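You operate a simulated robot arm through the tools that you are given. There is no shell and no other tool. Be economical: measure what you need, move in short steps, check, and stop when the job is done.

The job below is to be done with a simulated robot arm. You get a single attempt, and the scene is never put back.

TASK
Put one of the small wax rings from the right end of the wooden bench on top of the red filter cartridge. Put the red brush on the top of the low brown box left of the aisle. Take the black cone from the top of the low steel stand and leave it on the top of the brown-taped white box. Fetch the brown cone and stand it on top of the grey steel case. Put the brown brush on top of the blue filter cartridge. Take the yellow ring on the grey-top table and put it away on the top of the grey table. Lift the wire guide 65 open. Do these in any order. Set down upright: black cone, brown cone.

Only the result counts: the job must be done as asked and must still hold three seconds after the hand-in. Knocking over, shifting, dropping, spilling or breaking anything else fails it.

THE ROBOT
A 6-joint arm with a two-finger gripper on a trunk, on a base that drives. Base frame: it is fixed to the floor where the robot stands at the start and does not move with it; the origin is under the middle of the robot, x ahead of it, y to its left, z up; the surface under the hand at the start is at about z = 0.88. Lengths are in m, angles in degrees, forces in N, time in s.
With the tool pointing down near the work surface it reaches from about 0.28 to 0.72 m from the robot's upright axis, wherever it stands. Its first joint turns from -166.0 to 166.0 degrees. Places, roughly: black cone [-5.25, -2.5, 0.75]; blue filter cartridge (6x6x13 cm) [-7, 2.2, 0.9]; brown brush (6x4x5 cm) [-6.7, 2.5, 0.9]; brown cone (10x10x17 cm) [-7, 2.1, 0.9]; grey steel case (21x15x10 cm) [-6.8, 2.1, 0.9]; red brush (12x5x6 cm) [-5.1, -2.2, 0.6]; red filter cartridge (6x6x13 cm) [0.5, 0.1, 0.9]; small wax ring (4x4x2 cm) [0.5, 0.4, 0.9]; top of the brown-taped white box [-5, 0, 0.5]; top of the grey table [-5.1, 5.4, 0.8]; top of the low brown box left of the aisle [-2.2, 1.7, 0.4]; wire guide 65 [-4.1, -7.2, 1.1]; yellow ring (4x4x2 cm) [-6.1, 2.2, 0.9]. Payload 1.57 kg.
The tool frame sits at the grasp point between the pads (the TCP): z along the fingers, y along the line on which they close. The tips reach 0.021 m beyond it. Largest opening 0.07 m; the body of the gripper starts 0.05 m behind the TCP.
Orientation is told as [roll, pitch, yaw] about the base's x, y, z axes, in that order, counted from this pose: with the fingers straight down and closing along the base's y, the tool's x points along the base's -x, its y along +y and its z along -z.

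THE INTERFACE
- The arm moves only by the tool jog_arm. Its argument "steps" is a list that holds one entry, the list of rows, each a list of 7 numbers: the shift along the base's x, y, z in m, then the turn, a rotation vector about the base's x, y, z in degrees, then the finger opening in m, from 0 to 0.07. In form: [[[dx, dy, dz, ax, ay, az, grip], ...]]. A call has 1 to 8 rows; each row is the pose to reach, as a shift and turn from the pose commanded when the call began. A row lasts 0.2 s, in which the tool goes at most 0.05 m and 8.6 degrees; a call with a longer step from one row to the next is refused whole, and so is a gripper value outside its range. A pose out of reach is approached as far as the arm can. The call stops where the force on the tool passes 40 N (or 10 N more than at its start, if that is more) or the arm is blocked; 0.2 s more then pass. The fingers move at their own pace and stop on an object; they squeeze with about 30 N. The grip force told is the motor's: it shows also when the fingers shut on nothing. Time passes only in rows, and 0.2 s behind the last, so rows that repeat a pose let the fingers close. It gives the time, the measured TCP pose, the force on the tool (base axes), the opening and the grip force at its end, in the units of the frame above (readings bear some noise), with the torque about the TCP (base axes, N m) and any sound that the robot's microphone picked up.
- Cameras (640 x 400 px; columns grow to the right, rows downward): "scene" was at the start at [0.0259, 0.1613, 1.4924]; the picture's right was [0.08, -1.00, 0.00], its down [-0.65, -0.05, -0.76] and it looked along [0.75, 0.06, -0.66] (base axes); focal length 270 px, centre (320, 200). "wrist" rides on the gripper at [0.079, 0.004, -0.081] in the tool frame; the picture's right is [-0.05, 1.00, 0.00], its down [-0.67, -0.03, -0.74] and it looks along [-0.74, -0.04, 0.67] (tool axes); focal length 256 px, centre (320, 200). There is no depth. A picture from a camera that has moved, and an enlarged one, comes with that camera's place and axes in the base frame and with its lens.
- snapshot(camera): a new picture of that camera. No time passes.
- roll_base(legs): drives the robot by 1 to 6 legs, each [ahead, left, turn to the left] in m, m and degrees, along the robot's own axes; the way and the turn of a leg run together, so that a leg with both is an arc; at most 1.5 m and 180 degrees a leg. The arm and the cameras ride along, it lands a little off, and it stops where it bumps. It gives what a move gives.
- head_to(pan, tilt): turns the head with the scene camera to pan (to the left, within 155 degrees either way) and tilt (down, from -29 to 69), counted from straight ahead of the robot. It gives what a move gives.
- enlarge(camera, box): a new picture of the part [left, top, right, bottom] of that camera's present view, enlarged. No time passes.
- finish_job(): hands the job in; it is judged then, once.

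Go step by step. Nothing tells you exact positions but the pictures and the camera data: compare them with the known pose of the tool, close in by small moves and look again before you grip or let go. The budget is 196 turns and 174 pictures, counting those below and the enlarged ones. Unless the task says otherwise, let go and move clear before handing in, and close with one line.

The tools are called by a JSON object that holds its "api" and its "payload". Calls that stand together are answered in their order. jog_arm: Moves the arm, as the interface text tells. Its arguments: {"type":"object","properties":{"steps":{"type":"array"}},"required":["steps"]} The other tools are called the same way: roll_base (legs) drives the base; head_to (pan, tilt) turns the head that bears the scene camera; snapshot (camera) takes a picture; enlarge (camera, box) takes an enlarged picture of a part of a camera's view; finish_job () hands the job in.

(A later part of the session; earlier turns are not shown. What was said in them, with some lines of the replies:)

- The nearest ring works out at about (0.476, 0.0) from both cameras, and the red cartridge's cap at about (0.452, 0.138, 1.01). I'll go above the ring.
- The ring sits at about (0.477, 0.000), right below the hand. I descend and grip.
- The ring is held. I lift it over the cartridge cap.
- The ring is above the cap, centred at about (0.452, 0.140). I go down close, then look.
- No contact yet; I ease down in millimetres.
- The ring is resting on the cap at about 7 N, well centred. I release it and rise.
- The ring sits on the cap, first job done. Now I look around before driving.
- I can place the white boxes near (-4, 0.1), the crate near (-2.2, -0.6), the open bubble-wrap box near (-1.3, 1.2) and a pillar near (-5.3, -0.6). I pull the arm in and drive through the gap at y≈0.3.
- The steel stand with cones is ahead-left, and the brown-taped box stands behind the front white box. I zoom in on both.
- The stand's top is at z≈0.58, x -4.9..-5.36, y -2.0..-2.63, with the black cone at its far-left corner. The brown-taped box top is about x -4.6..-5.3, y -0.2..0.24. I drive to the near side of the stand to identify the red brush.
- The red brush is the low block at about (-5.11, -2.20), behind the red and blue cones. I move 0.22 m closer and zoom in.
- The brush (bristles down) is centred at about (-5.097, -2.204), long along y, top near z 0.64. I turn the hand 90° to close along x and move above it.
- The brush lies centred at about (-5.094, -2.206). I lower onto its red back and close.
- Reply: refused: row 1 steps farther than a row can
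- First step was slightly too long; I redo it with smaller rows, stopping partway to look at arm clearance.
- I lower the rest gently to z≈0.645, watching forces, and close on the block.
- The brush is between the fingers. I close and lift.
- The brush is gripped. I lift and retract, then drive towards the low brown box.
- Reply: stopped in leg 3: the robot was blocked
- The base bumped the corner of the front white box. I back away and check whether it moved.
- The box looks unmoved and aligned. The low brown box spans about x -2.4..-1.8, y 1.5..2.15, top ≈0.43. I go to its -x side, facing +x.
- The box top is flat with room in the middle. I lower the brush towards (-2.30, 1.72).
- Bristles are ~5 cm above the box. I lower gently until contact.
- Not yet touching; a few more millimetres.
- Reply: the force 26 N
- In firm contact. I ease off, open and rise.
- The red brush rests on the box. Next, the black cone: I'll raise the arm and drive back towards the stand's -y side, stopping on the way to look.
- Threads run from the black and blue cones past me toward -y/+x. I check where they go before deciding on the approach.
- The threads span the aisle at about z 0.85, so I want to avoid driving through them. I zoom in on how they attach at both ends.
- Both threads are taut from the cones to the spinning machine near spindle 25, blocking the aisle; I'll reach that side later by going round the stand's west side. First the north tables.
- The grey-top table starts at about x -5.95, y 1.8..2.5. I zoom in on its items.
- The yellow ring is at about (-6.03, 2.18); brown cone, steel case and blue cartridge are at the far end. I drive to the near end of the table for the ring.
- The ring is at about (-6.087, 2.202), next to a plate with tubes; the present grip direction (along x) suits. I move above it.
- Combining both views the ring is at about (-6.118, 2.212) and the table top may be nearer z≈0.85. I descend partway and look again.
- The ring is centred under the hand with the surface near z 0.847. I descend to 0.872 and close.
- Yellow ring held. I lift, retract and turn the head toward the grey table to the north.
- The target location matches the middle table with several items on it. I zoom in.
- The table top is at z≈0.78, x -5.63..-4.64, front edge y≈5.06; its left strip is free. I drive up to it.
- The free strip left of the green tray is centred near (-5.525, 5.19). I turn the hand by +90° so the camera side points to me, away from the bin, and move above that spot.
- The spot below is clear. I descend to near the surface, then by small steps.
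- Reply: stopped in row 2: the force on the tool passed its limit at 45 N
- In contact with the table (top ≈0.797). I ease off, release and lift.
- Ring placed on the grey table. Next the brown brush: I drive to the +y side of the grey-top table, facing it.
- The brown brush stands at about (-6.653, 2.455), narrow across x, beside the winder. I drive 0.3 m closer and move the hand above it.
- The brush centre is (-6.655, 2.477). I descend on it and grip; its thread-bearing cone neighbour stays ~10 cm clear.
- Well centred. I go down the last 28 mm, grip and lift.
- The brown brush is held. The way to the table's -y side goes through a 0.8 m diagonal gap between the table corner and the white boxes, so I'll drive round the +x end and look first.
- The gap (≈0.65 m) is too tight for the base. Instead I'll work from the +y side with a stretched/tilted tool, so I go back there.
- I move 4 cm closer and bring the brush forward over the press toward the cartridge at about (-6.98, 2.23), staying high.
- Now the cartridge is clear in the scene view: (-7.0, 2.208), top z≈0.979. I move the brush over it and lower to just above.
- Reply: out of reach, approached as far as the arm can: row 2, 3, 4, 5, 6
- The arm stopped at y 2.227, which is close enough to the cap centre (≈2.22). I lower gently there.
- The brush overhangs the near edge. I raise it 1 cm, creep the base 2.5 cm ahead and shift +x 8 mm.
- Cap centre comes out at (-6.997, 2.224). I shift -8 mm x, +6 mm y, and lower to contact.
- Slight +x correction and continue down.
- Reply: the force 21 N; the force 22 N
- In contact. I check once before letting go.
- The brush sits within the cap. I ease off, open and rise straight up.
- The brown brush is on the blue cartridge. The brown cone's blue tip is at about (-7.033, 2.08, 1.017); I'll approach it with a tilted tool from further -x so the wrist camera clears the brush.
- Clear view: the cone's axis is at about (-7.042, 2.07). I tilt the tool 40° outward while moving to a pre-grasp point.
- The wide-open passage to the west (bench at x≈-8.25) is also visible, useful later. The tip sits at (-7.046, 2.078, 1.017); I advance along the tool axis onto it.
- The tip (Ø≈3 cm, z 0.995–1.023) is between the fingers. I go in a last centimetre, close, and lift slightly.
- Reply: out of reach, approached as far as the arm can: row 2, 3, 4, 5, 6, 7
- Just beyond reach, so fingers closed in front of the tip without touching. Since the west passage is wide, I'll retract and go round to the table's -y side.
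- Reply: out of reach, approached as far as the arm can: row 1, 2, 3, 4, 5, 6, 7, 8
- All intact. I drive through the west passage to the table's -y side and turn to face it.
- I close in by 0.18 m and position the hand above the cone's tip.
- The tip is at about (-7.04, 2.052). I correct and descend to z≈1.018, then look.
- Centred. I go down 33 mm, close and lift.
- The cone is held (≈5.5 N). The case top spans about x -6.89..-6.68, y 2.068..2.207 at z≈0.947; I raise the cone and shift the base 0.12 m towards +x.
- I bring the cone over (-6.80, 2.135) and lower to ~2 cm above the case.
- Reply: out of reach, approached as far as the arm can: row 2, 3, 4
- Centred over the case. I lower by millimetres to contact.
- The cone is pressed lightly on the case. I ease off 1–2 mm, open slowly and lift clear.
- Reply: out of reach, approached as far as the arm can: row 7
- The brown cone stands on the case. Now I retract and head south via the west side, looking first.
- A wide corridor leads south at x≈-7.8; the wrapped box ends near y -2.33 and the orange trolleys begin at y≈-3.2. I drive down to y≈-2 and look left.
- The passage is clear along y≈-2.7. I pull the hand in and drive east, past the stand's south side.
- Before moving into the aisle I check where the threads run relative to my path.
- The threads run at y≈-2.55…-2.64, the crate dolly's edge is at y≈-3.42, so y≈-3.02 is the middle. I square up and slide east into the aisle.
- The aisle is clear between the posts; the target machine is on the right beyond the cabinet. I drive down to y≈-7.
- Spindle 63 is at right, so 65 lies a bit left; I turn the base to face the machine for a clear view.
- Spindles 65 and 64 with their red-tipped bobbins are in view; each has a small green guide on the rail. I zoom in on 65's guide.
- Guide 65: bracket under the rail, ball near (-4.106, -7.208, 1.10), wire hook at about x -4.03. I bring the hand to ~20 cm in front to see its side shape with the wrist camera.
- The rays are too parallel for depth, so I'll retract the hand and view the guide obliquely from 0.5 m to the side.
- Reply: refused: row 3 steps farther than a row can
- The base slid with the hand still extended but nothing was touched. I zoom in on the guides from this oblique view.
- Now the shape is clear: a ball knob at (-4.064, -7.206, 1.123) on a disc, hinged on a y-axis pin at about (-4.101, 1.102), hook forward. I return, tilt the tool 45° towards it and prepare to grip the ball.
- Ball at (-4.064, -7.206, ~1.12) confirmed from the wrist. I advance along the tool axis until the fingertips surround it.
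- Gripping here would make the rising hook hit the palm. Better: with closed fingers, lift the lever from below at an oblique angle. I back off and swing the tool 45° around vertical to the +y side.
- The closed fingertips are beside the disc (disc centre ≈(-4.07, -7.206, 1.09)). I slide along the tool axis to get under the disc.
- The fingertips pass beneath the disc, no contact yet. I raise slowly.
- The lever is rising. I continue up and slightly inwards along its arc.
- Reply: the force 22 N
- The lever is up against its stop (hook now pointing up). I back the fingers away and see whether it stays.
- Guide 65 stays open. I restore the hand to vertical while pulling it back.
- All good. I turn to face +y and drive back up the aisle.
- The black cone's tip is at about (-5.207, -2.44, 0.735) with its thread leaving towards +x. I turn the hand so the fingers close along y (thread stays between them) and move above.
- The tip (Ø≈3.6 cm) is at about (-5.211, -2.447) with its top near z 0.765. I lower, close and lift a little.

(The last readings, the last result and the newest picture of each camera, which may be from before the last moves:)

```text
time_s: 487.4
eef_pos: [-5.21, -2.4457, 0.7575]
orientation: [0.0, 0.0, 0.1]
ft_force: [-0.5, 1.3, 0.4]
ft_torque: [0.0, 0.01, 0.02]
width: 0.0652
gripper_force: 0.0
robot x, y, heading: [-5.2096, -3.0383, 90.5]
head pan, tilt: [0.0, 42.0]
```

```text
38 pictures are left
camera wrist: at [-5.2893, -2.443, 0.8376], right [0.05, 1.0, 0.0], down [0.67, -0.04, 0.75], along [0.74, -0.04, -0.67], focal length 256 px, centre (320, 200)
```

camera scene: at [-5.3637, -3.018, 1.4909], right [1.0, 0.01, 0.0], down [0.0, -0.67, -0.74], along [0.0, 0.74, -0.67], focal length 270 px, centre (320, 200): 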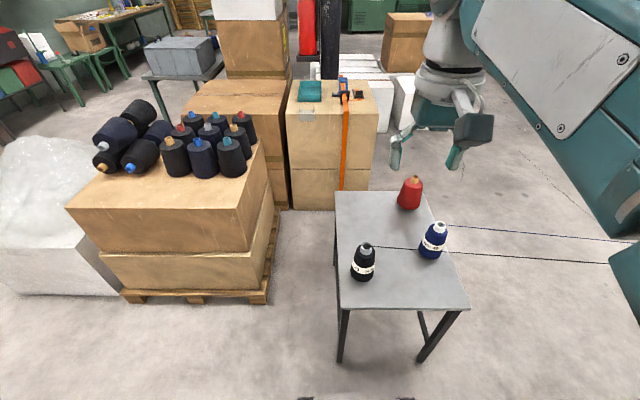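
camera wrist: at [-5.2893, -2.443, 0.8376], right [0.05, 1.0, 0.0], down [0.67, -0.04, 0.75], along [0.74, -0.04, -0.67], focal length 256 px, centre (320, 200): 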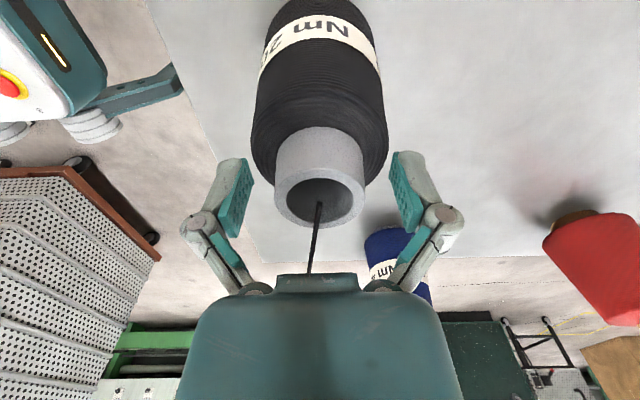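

Centred; I raise 4 mm to stay off the yarn shoulder, close and lift.

{"api": "jog_arm", "payload": {"steps": [[[-0.003, -0.001, 0.004, 0, 0, 0, 0.065], [-0.003, -0.001, 0.004, 0, 0, 0, 0.02], [-0.003, -0.001, 0.004, 0, 0, 0, 0.02], [-0.003, -0.001, 0.004, 0, 0, 0, 0.02], [-0.003, -0.001, 0.02, 0, 0, 0, 0.02], [-0.003, -0.001, 0.05, 0, 0, 0, 0.02], [-0.003, -0.001, 0.09, 0, 0, 0, 0.02]]]}}

{"api": "snapshot", "payload": {"camera": "scene"}}

```text
time_s: 489.0
eef_pos: [-5.2112, -2.4484, 0.8459]
orientation: [-0.1, -0.1, 0.1]
ft_force: [-0.2, -0.7, -3.8]
ft_torque: [0.03, 0.0, -0.04]
width: 0.0401
gripper_force: 29.6
robot x, y, heading: [-5.2091, -3.0407, 90.4]
head pan, tilt: [0.0, 42.0]
```

```text
37 pictures are left
camera scene: at [-5.3645, -3.016, 1.4908], right [1.0, 0.01, 0.0], down [0.0, -0.67, -0.74], along [0.0, 0.74, -0.67], focal length 270 px, centre (320, 200)
```

scene: 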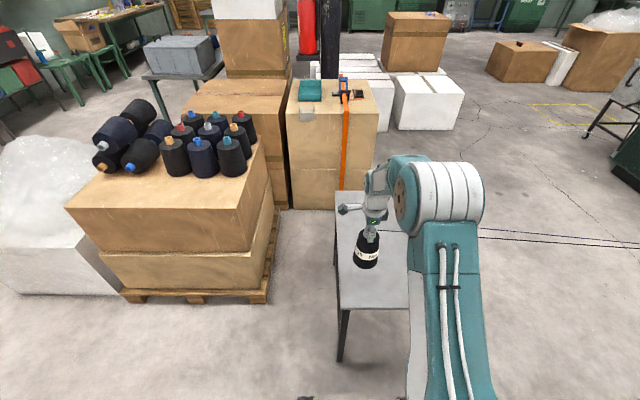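

The cone is held. I check what its thread does now.

{"api": "jog_arm", "payload": {"steps": [[[0, 0, 0.045, 0, 0, 0, 0.02], [0, 0, 0.09, 0, 0, 0, 0.02], [0, -0.03, 0.125, 0, 0, 0, 0.02], [0, -0.06, 0.16, 0, 0, 0, 0.02], [0, -0.09, 0.195, 0, 0, 0, 0.02], [0, -0.12, 0.23, 0, 0, 0, 0.02], [0, -0.15, 0.26, 0, 0, 0, 0.02], [0, -0.18, 0.29, 0, 0, 0, 0.02]]]}}

{"api": "snapshot", "payload": {"camera": "scene"}}

```text
time_s: 490.8
eef_pos: [-5.2131, -2.6285, 1.1376]
orientation: [0.0, 0.0, 0.1]
ft_force: [-0.1, 0.4, -4.1]
ft_torque: [0.03, 0.02, -0.01]
width: 0.0402
gripper_force: 29.9
robot x, y, heading: [-5.2088, -3.0412, 90.4]
head pan, tilt: [0.0, 42.0]
```

```text
36 pictures are left
camera scene: at [-5.3646, -3.0176, 1.4908], right [1.0, 0.01, 0.0], down [0.0, -0.67, -0.74], along [0.0, 0.74, -0.67], focal length 270 px, centre (320, 200)
```

scene: 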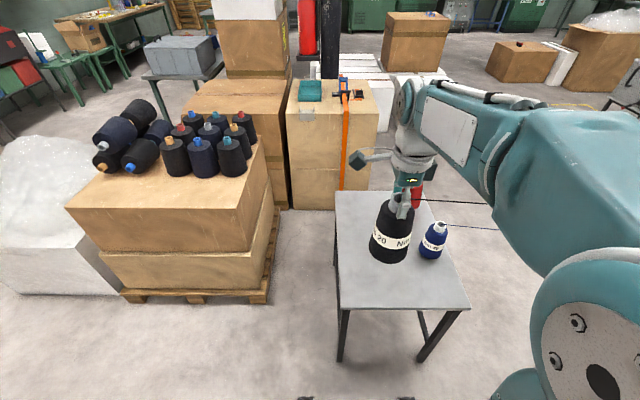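

The thread follows the cone without any pull. To avoid the blue cone's thread I take the known western detour; first I raise and tuck the cone.

{"api": "jog_arm", "payload": {"steps": [[[0, -0.02, 0.04, 0, 0, 0, 0.02], [0, -0.04, 0.08, 0, 0, 0, 0.02], [0, -0.06, 0.11, 0, 0, 0, 0.02], [0, -0.08, 0.13, 0, 0, 0, 0.02]]]}}

{"api": "roll_base", "payload": {"legs": [[0, 0.65, 0], [0.3, 0.6, 0], [0.03, 1.3, 0]]}}

```text
time_s: 491.8
eef_pos: [-5.2118, -2.7089, 1.2682]
orientation: [0.1, 0.0, 0.0]
ft_force: [0.6, 0.1, -4.8]
ft_torque: [-0.03, -0.01, 0.01]
width: 0.0402
gripper_force: 30.0
robot x, y, heading: [-5.2083, -3.0434, 90.6]
head pan, tilt: [0.0, 42.0]
```

```text
time_s: 504.8
eef_pos: [-7.7625, -2.3853, 1.2684]
orientation: [0.1, 0.0, 0.1]
ft_force: [-0.3, 0.2, -4.5]
ft_torque: [-0.04, 0.05, -0.01]
width: 0.0401
gripper_force: 29.8
robot x, y, heading: [-7.7592, -2.7199, 90.4]
head pan, tilt: [0.0, 42.0]
```

No tension on the cone. I continue north through the west passage.

{"api": "roll_base", "payload": {"legs": [[1.48, 0, -0.4], [1.48, 0, 0], [1.48, 0, 0], [1.5, 0, 0]]}}

```text
time_s: 533.0
eef_pos: [-7.8199, 3.5339, 1.2676]
orientation: [0.1, 0.0, 1.0]
ft_force: [0.0, 0.6, -4.2]
ft_torque: [0.03, -0.02, 0.01]
width: 0.0402
gripper_force: 30.7
robot x, y, heading: [-7.8096, 3.1974, 91.4]
head pan, tilt: [0.0, 42.0]
```

{"api": "roll_base", "payload": {"legs": [[0, -1.5, -1.4], [0, -1.5, 0], [-0.7, -1.2, 0], [-0.9, -0.5, 0], [-1.25, -0.03, 0]]}}

{"api": "head_to", "payload": {"pan": 100, "tilt": 35}}

{"api": "snapshot", "payload": {"camera": "scene"}}

```text
time_s: 564.9
eef_pos: [-3.0555, 0.7028, 1.2673]
orientation: [0.1, 0.0, 0.1]
ft_force: [-0.5, -0.7, -3.1]
ft_torque: [0.01, 0.01, 0.01]
width: 0.0395
gripper_force: 30.0
robot x, y, heading: [-3.0538, 0.3756, 90.6]
head pan, tilt: [0.0, 42.0]
```

```text
time_s: 566.6
eef_pos: [-3.0552, 0.7039, 1.2691]
orientation: [0.1, 0.1, 0.1]
ft_force: [0.0, -0.2, -4.9]
ft_torque: [0.03, 0.02, 0.02]
width: 0.0393
gripper_force: 30.3
robot x, y, heading: [-3.0508, 0.3694, 90.4]
head pan, tilt: [100.0, 35.0]
```

```text
35 pictures are left
camera scene: at [-3.293, 0.2941, 1.5013], right [-0.18, 0.98, 0.0], down [0.56, 0.1, -0.82], along [-0.81, -0.15, -0.57], focal length 270 px, centre (320, 200)
```

scene: 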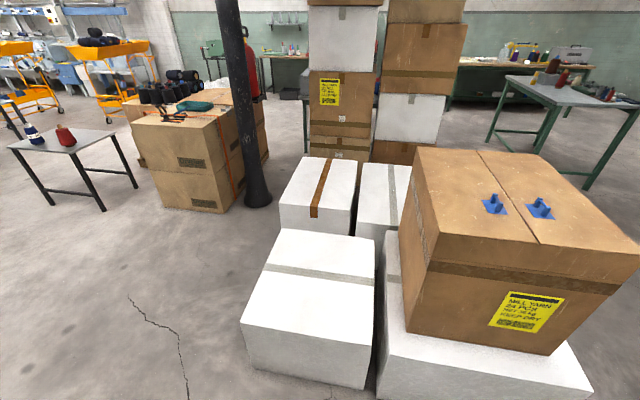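

Everything stands as before. I move round to the -y side of the brown-taped box.

{"api": "roll_base", "payload": {"legs": [[-1.04, 0.27, 0], [0, 0.7, -0.4], [0, 0.6, 0]]}}

{"api": "head_to", "payload": {"pan": 0, "tilt": 45}}

{"api": "snapshot", "payload": {"camera": "scene"}}

```text
time_s: 578.6
eef_pos: [-4.6277, -0.3489, 1.2685]
orientation: [0.1, 0.1, 0.0]
ft_force: [0.2, 1.1, -4.3]
ft_torque: [0.0, 0.01, 0.02]
width: 0.039
gripper_force: 29.6
robot x, y, heading: [-4.6292, -0.6788, 90.1]
head pan, tilt: [100.0, 35.0]
```

```text
time_s: 580.4
eef_pos: [-4.6312, -0.3475, 1.2684]
orientation: [0.1, -0.2, 0.1]
ft_force: [-0.4, 0.1, -4.1]
ft_torque: [0.0, 0.0, 0.03]
width: 0.0391
gripper_force: 29.6
robot x, y, heading: [-4.631, -0.6829, 90.4]
head pan, tilt: [0.0, 45.0]
```

```text
34 pictures are left
camera scene: at [-4.7826, -0.6596, 1.4865], right [1.0, 0.01, 0.0], down [0.0, -0.71, -0.71], along [0.0, 0.71, -0.71], focal length 270 px, centre (320, 200)
```

scene: 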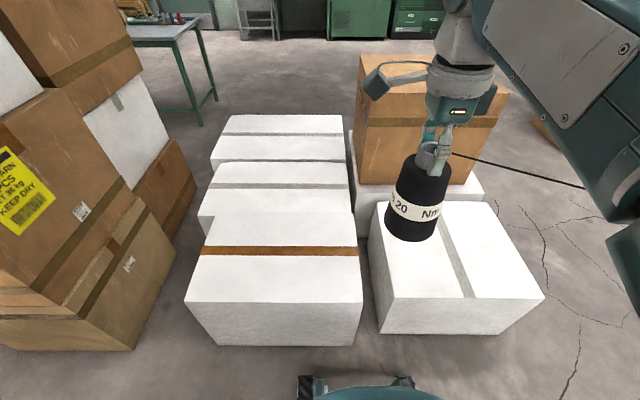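

The taped box top (z≈0.5) spans x -5.28..-4.63, y -0.21..0.24. I bring the cone towards (-4.80, -0.08) and lower.

{"api": "jog_arm", "payload": {"steps": [[[-0.021, 0.027, -0.03, 0, 0, 0, 0.02], [-0.042, 0.054, -0.06, 0, 0, 0, 0.02], [-0.063, 0.081, -0.09, 0, 0, 0, 0.02], [-0.084, 0.108, -0.12, 0, 0, 0, 0.02], [-0.105, 0.135, -0.15, 0, 0, 0, 0.02], [-0.126, 0.162, -0.18, 0, 0, 0, 0.02], [-0.147, 0.189, -0.21, 0, 0, 0, 0.02], [-0.168, 0.216, -0.24, 0, 0, 0, 0.02]]]}}

{"api": "jog_arm", "payload": {"steps": [[[0, 0.01, -0.045, 0, 0, 0, 0.02], [0, 0.02, -0.09, 0, 0, 0, 0.02], [0, 0.03, -0.135, 0, 0, 0, 0.02], [0, 0.04, -0.18, 0, 0, 0, 0.02], [0, 0.05, -0.22, 0, 0, 0, 0.02], [0, 0.054, -0.26, 0, 0, 0, 0.02], [0, 0.054, -0.29, 0, 0, 0, 0.02]]]}}

{"api": "snapshot", "payload": {"camera": "scene"}}

```text
time_s: 582.2
eef_pos: [-4.8016, -0.1307, 1.0273]
orientation: [0.0, 0.0, -0.1]
ft_force: [-0.7, -0.3, -3.3]
ft_torque: [0.02, 0.0, -0.04]
width: 0.0392
gripper_force: 29.4
robot x, y, heading: [-4.6288, -0.6823, 90.4]
head pan, tilt: [0.0, 45.0]
```

```text
time_s: 583.8
eef_pos: [-4.7993, -0.0772, 0.7383]
orientation: [0.0, 0.0, 0.1]
ft_force: [0.1, 0.7, -4.5]
ft_torque: [0.02, 0.01, -0.01]
width: 0.0393
gripper_force: 30.3
robot x, y, heading: [-4.6264, -0.6759, 90.4]
head pan, tilt: [0.0, 45.0]
```

```text
33 pictures are left
camera scene: at [-4.784, -0.6576, 1.4863], right [1.0, 0.01, 0.0], down [0.0, -0.71, -0.71], along [0.0, 0.71, -0.71], focal length 270 px, centre (320, 200)
```

scene: 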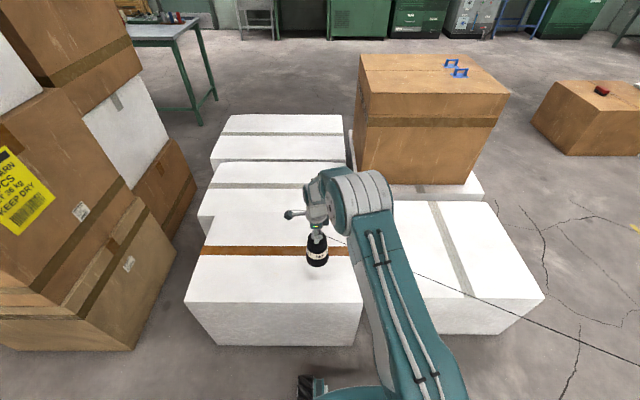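

The cone hangs over the box ~5–6 cm up. I lower in careful steps.

{"api": "jog_arm", "payload": {"steps": [[[0, 0, -0.015, 0, 0, 0, 0.02], [0, 0, -0.03, 0, 0, 0, 0.02], [0, 0, -0.042, 0, 0, 0, 0.02], [0, 0, -0.046, 0, 0, 0, 0.02]]]}}

{"api": "enlarge", "payload": {"camera": "scene", "box": [270, 200, 370, 300]}}

```text
time_s: 584.8
eef_pos: [-4.799, -0.079, 0.6927]
orientation: [0.0, -0.2, 0.0]
ft_force: [-0.6, -0.1, -4.3]
ft_torque: [-0.01, 0.0, 0.04]
width: 0.0392
gripper_force: 29.4
robot x, y, heading: [-4.6294, -0.6798, 90.5]
head pan, tilt: [0.0, 45.0]
```

```text
4.00 times, centred on (320, 250) of scene
camera zoom: at [-4.7839, -0.6576, 1.4863], right [1.0, 0.01, 0.0], down [0.0, -0.71, -0.71], along [0.0, 0.71, -0.71], focal length 1082 px, centre (320, 0)
```

zoom: 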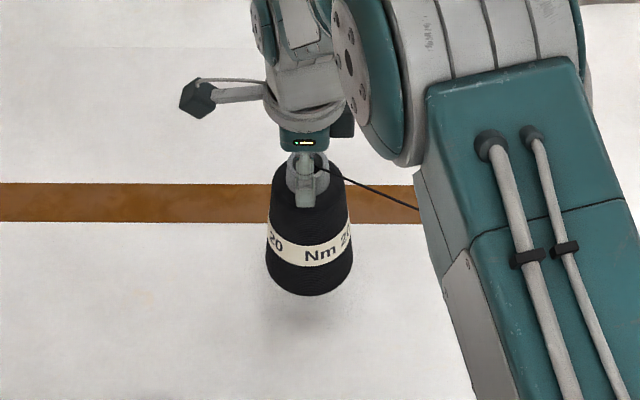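

{"api": "jog_arm", "payload": {"steps": [[[0, 0, -0.004, 0, 0, 0, 0.02], [0, 0, -0.008, 0, 0, 0, 0.02], [0, 0, -0.01, 0, 0, 0, 0.02], [0, 0, -0.01, 0, 0, 0, 0.02]]]}}

{"api": "jog_arm", "payload": {"steps": [[[0, 0, -0.002, 0, 0, 0, 0.02], [0, 0, -0.004, 0, 0, 0, 0.02], [0, 0, -0.005, 0, 0, 0, 0.02], [0, 0, -0.005, 0, 0, 0, 0.02]]]}}

```text
time_s: 585.8
eef_pos: [-4.7985, -0.0782, 0.6815]
orientation: [0.1, -0.2, 0.1]
ft_force: [-0.2, -0.2, -3.8]
ft_torque: [0.0, 0.02, -0.05]
width: 0.0392
gripper_force: 29.4
robot x, y, heading: [-4.6265, -0.6813, 90.3]
head pan, tilt: [0.0, 45.0]
```

```text
time_s: 586.8
eef_pos: [-4.7989, -0.0784, 0.677]
orientation: [0.0, -0.2, 0.0]
ft_force: [-0.2, -0.4, -4.4]
ft_torque: [0.02, -0.03, 0.02]
width: 0.0392
gripper_force: 29.7
robot x, y, heading: [-4.6278, -0.6827, 90.4]
head pan, tilt: [0.0, 45.0]
```

{"api": "jog_arm", "payload": {"steps": [[[0, 0, -0.002, 0, 0, 0, 0.02], [0, 0, -0.004, 0, 0, 0, 0.02], [0, 0, -0.005, 0, 0, 0, 0.02], [0, 0, -0.005, 0, 0, 0, 0.02]]]}}

{"api": "jog_arm", "payload": {"steps": [[[0, 0, -0.002, 0, 0, 0, 0.02], [0, 0, -0.004, 0, 0, 0, 0.02], [0, 0, -0.004, 0, 0, 0, 0.02]]]}}

{"api": "enlarge", "payload": {"camera": "scene", "box": [270, 200, 370, 300]}}

```text
time_s: 587.8
eef_pos: [-4.7986, -0.0787, 0.6719]
orientation: [0.0, 0.0, 0.0]
ft_force: [-0.7, 0.2, -3.5]
ft_torque: [-0.02, 0.01, 0.02]
width: 0.0391
gripper_force: 30.0
robot x, y, heading: [-4.6284, -0.6799, 90.2]
head pan, tilt: [0.0, 45.0]
```

```text
time_s: 588.6
eef_pos: [-4.7991, -0.0776, 0.6683]
orientation: [0.0, -0.1, -0.1]
ft_force: [-0.4, -0.5, -4.4]
ft_torque: [0.01, 0.02, 0.0]
width: 0.0392
gripper_force: 29.9
robot x, y, heading: [-4.6295, -0.6798, 90.4]
head pan, tilt: [0.0, 45.0]
```

```text
4.00 times, centred on (320, 250) of scene
camera zoom: at [-4.7839, -0.6576, 1.4863], right [1.0, 0.01, 0.0], down [0.0, -0.71, -0.71], along [0.0, 0.71, -0.71], focal length 1082 px, centre (320, 0)
```

zoom: 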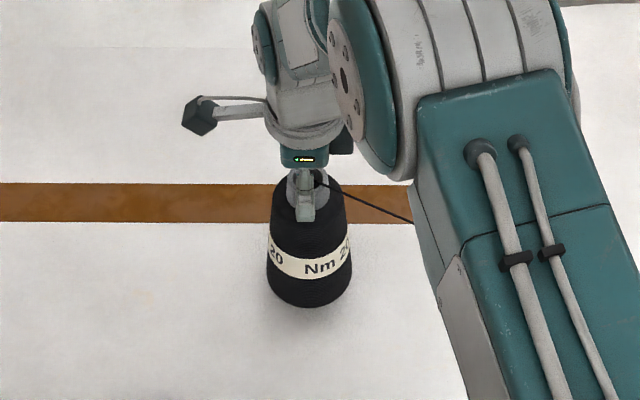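

About 1 cm to go by the projection; I continue.

{"api": "jog_arm", "payload": {"steps": [[[0, 0, -0.002, 0, 0, 0, 0.02], [0, 0, -0.004, 0, 0, 0, 0.02], [0, 0, -0.005, 0, 0, 0, 0.02], [0, 0, -0.005, 0, 0, 0, 0.02]]]}}

{"api": "jog_arm", "payload": {"steps": [[[0, 0, -0.002, 0, 0, 0, 0.02], [0, 0, -0.004, 0, 0, 0, 0.02], [0, 0, -0.004, 0, 0, 0, 0.02]]]}}

```text
time_s: 589.6
eef_pos: [-4.7995, -0.0769, 0.6655]
orientation: [0.3, 0.0, 0.0]
ft_force: [2.1, -9.5, 24.8]
ft_torque: [-0.4, -0.22, -0.07]
width: 0.0392
gripper_force: 29.6
robot x, y, heading: [-4.6318, -0.6824, 90.3]
head pan, tilt: [0.0, 45.0]
```

```text
time_s: 590.4
eef_pos: [-4.8002, -0.0792, 0.6601]
orientation: [0.3, 0.1, 0.0]
ft_force: [-3.1, -12.5, 31.3]
ft_torque: [-0.36, 0.14, 0.15]
width: 0.0394
gripper_force: 30.1
robot x, y, heading: [-4.6282, -0.6802, 90.2]
head pan, tilt: [0.0, 45.0]
```

Contact made. I ease off, open slowly and lift away.

{"api": "jog_arm", "payload": {"steps": [[[0, 0, 0.003, 0, 0, 0, 0.02], [0, 0, 0.005, 0, 0, 0, 0.03], [0, 0, 0.005, 0, 0, 0, 0.045], [0, 0, 0.005, 0, 0, 0, 0.06], [0, 0, 0.005, 0, 0, 0, 0.065], [0, 0, 0.035, 0, 0, 0, 0.065], [0, 0, 0.075, 0, 0, 0, 0.065], [0, 0, 0.12, 0, 0, 0, 0.065]]]}}

{"api": "jog_arm", "payload": {"steps": [[[0, -0.02, 0.04, 0, 0, 0, 0.065], [0, -0.04, 0.08, 0, 0, 0, 0.065], [0, -0.07, 0.115, 0, 0, 0, 0.065], [0, -0.1, 0.15, 0, 0, 0, 0.065], [0, -0.13, 0.185, 0, 0, 0, 0.065], [0, -0.16, 0.22, 0, 0, 0, 0.065]]]}}

{"api": "snapshot", "payload": {"camera": "scene"}}

```text
time_s: 592.2
eef_pos: [-4.7996, -0.0787, 0.7771]
orientation: [0.0, -0.1, 0.0]
ft_force: [0.1, 0.7, -1.2]
ft_torque: [0.01, -0.02, -0.03]
width: 0.0649
gripper_force: 0.0
robot x, y, heading: [-4.6278, -0.6786, 90.4]
head pan, tilt: [0.0, 45.0]
```

```text
time_s: 593.6
eef_pos: [-4.7982, -0.2375, 0.9991]
orientation: [0.0, -0.1, 0.0]
ft_force: [-0.1, 0.0, 0.6]
ft_torque: [0.0, -0.01, -0.03]
width: 0.065
gripper_force: 0.1
robot x, y, heading: [-4.6269, -0.6804, 90.4]
head pan, tilt: [0.0, 45.0]
```

```text
30 pictures are left
camera scene: at [-4.7831, -0.659, 1.4864], right [1.0, 0.01, 0.0], down [0.0, -0.71, -0.71], along [0.0, 0.71, -0.71], focal length 270 px, centre (320, 200)
```

scene: 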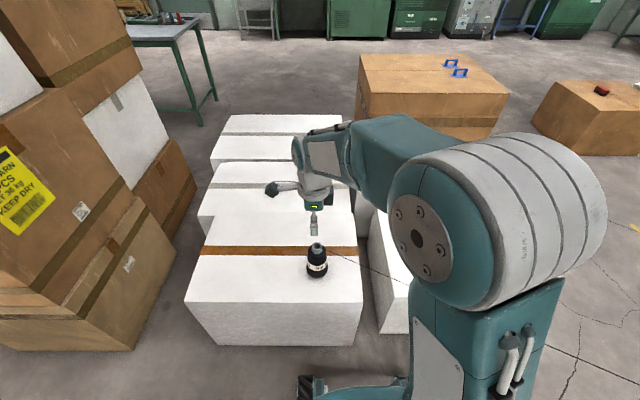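

The black cone stands upright on the brown-taped box. The other jobs were each seen done when I left them, and the hand is clear, so I hand in.

{"api": "finish_job", "payload": {}}

```text
The job is handed in.
```

All seven tasks were carried out and handed in: each item was seen in its place and guide 65 stayed open. The base did bump the front white box once; it showed no visible shift.
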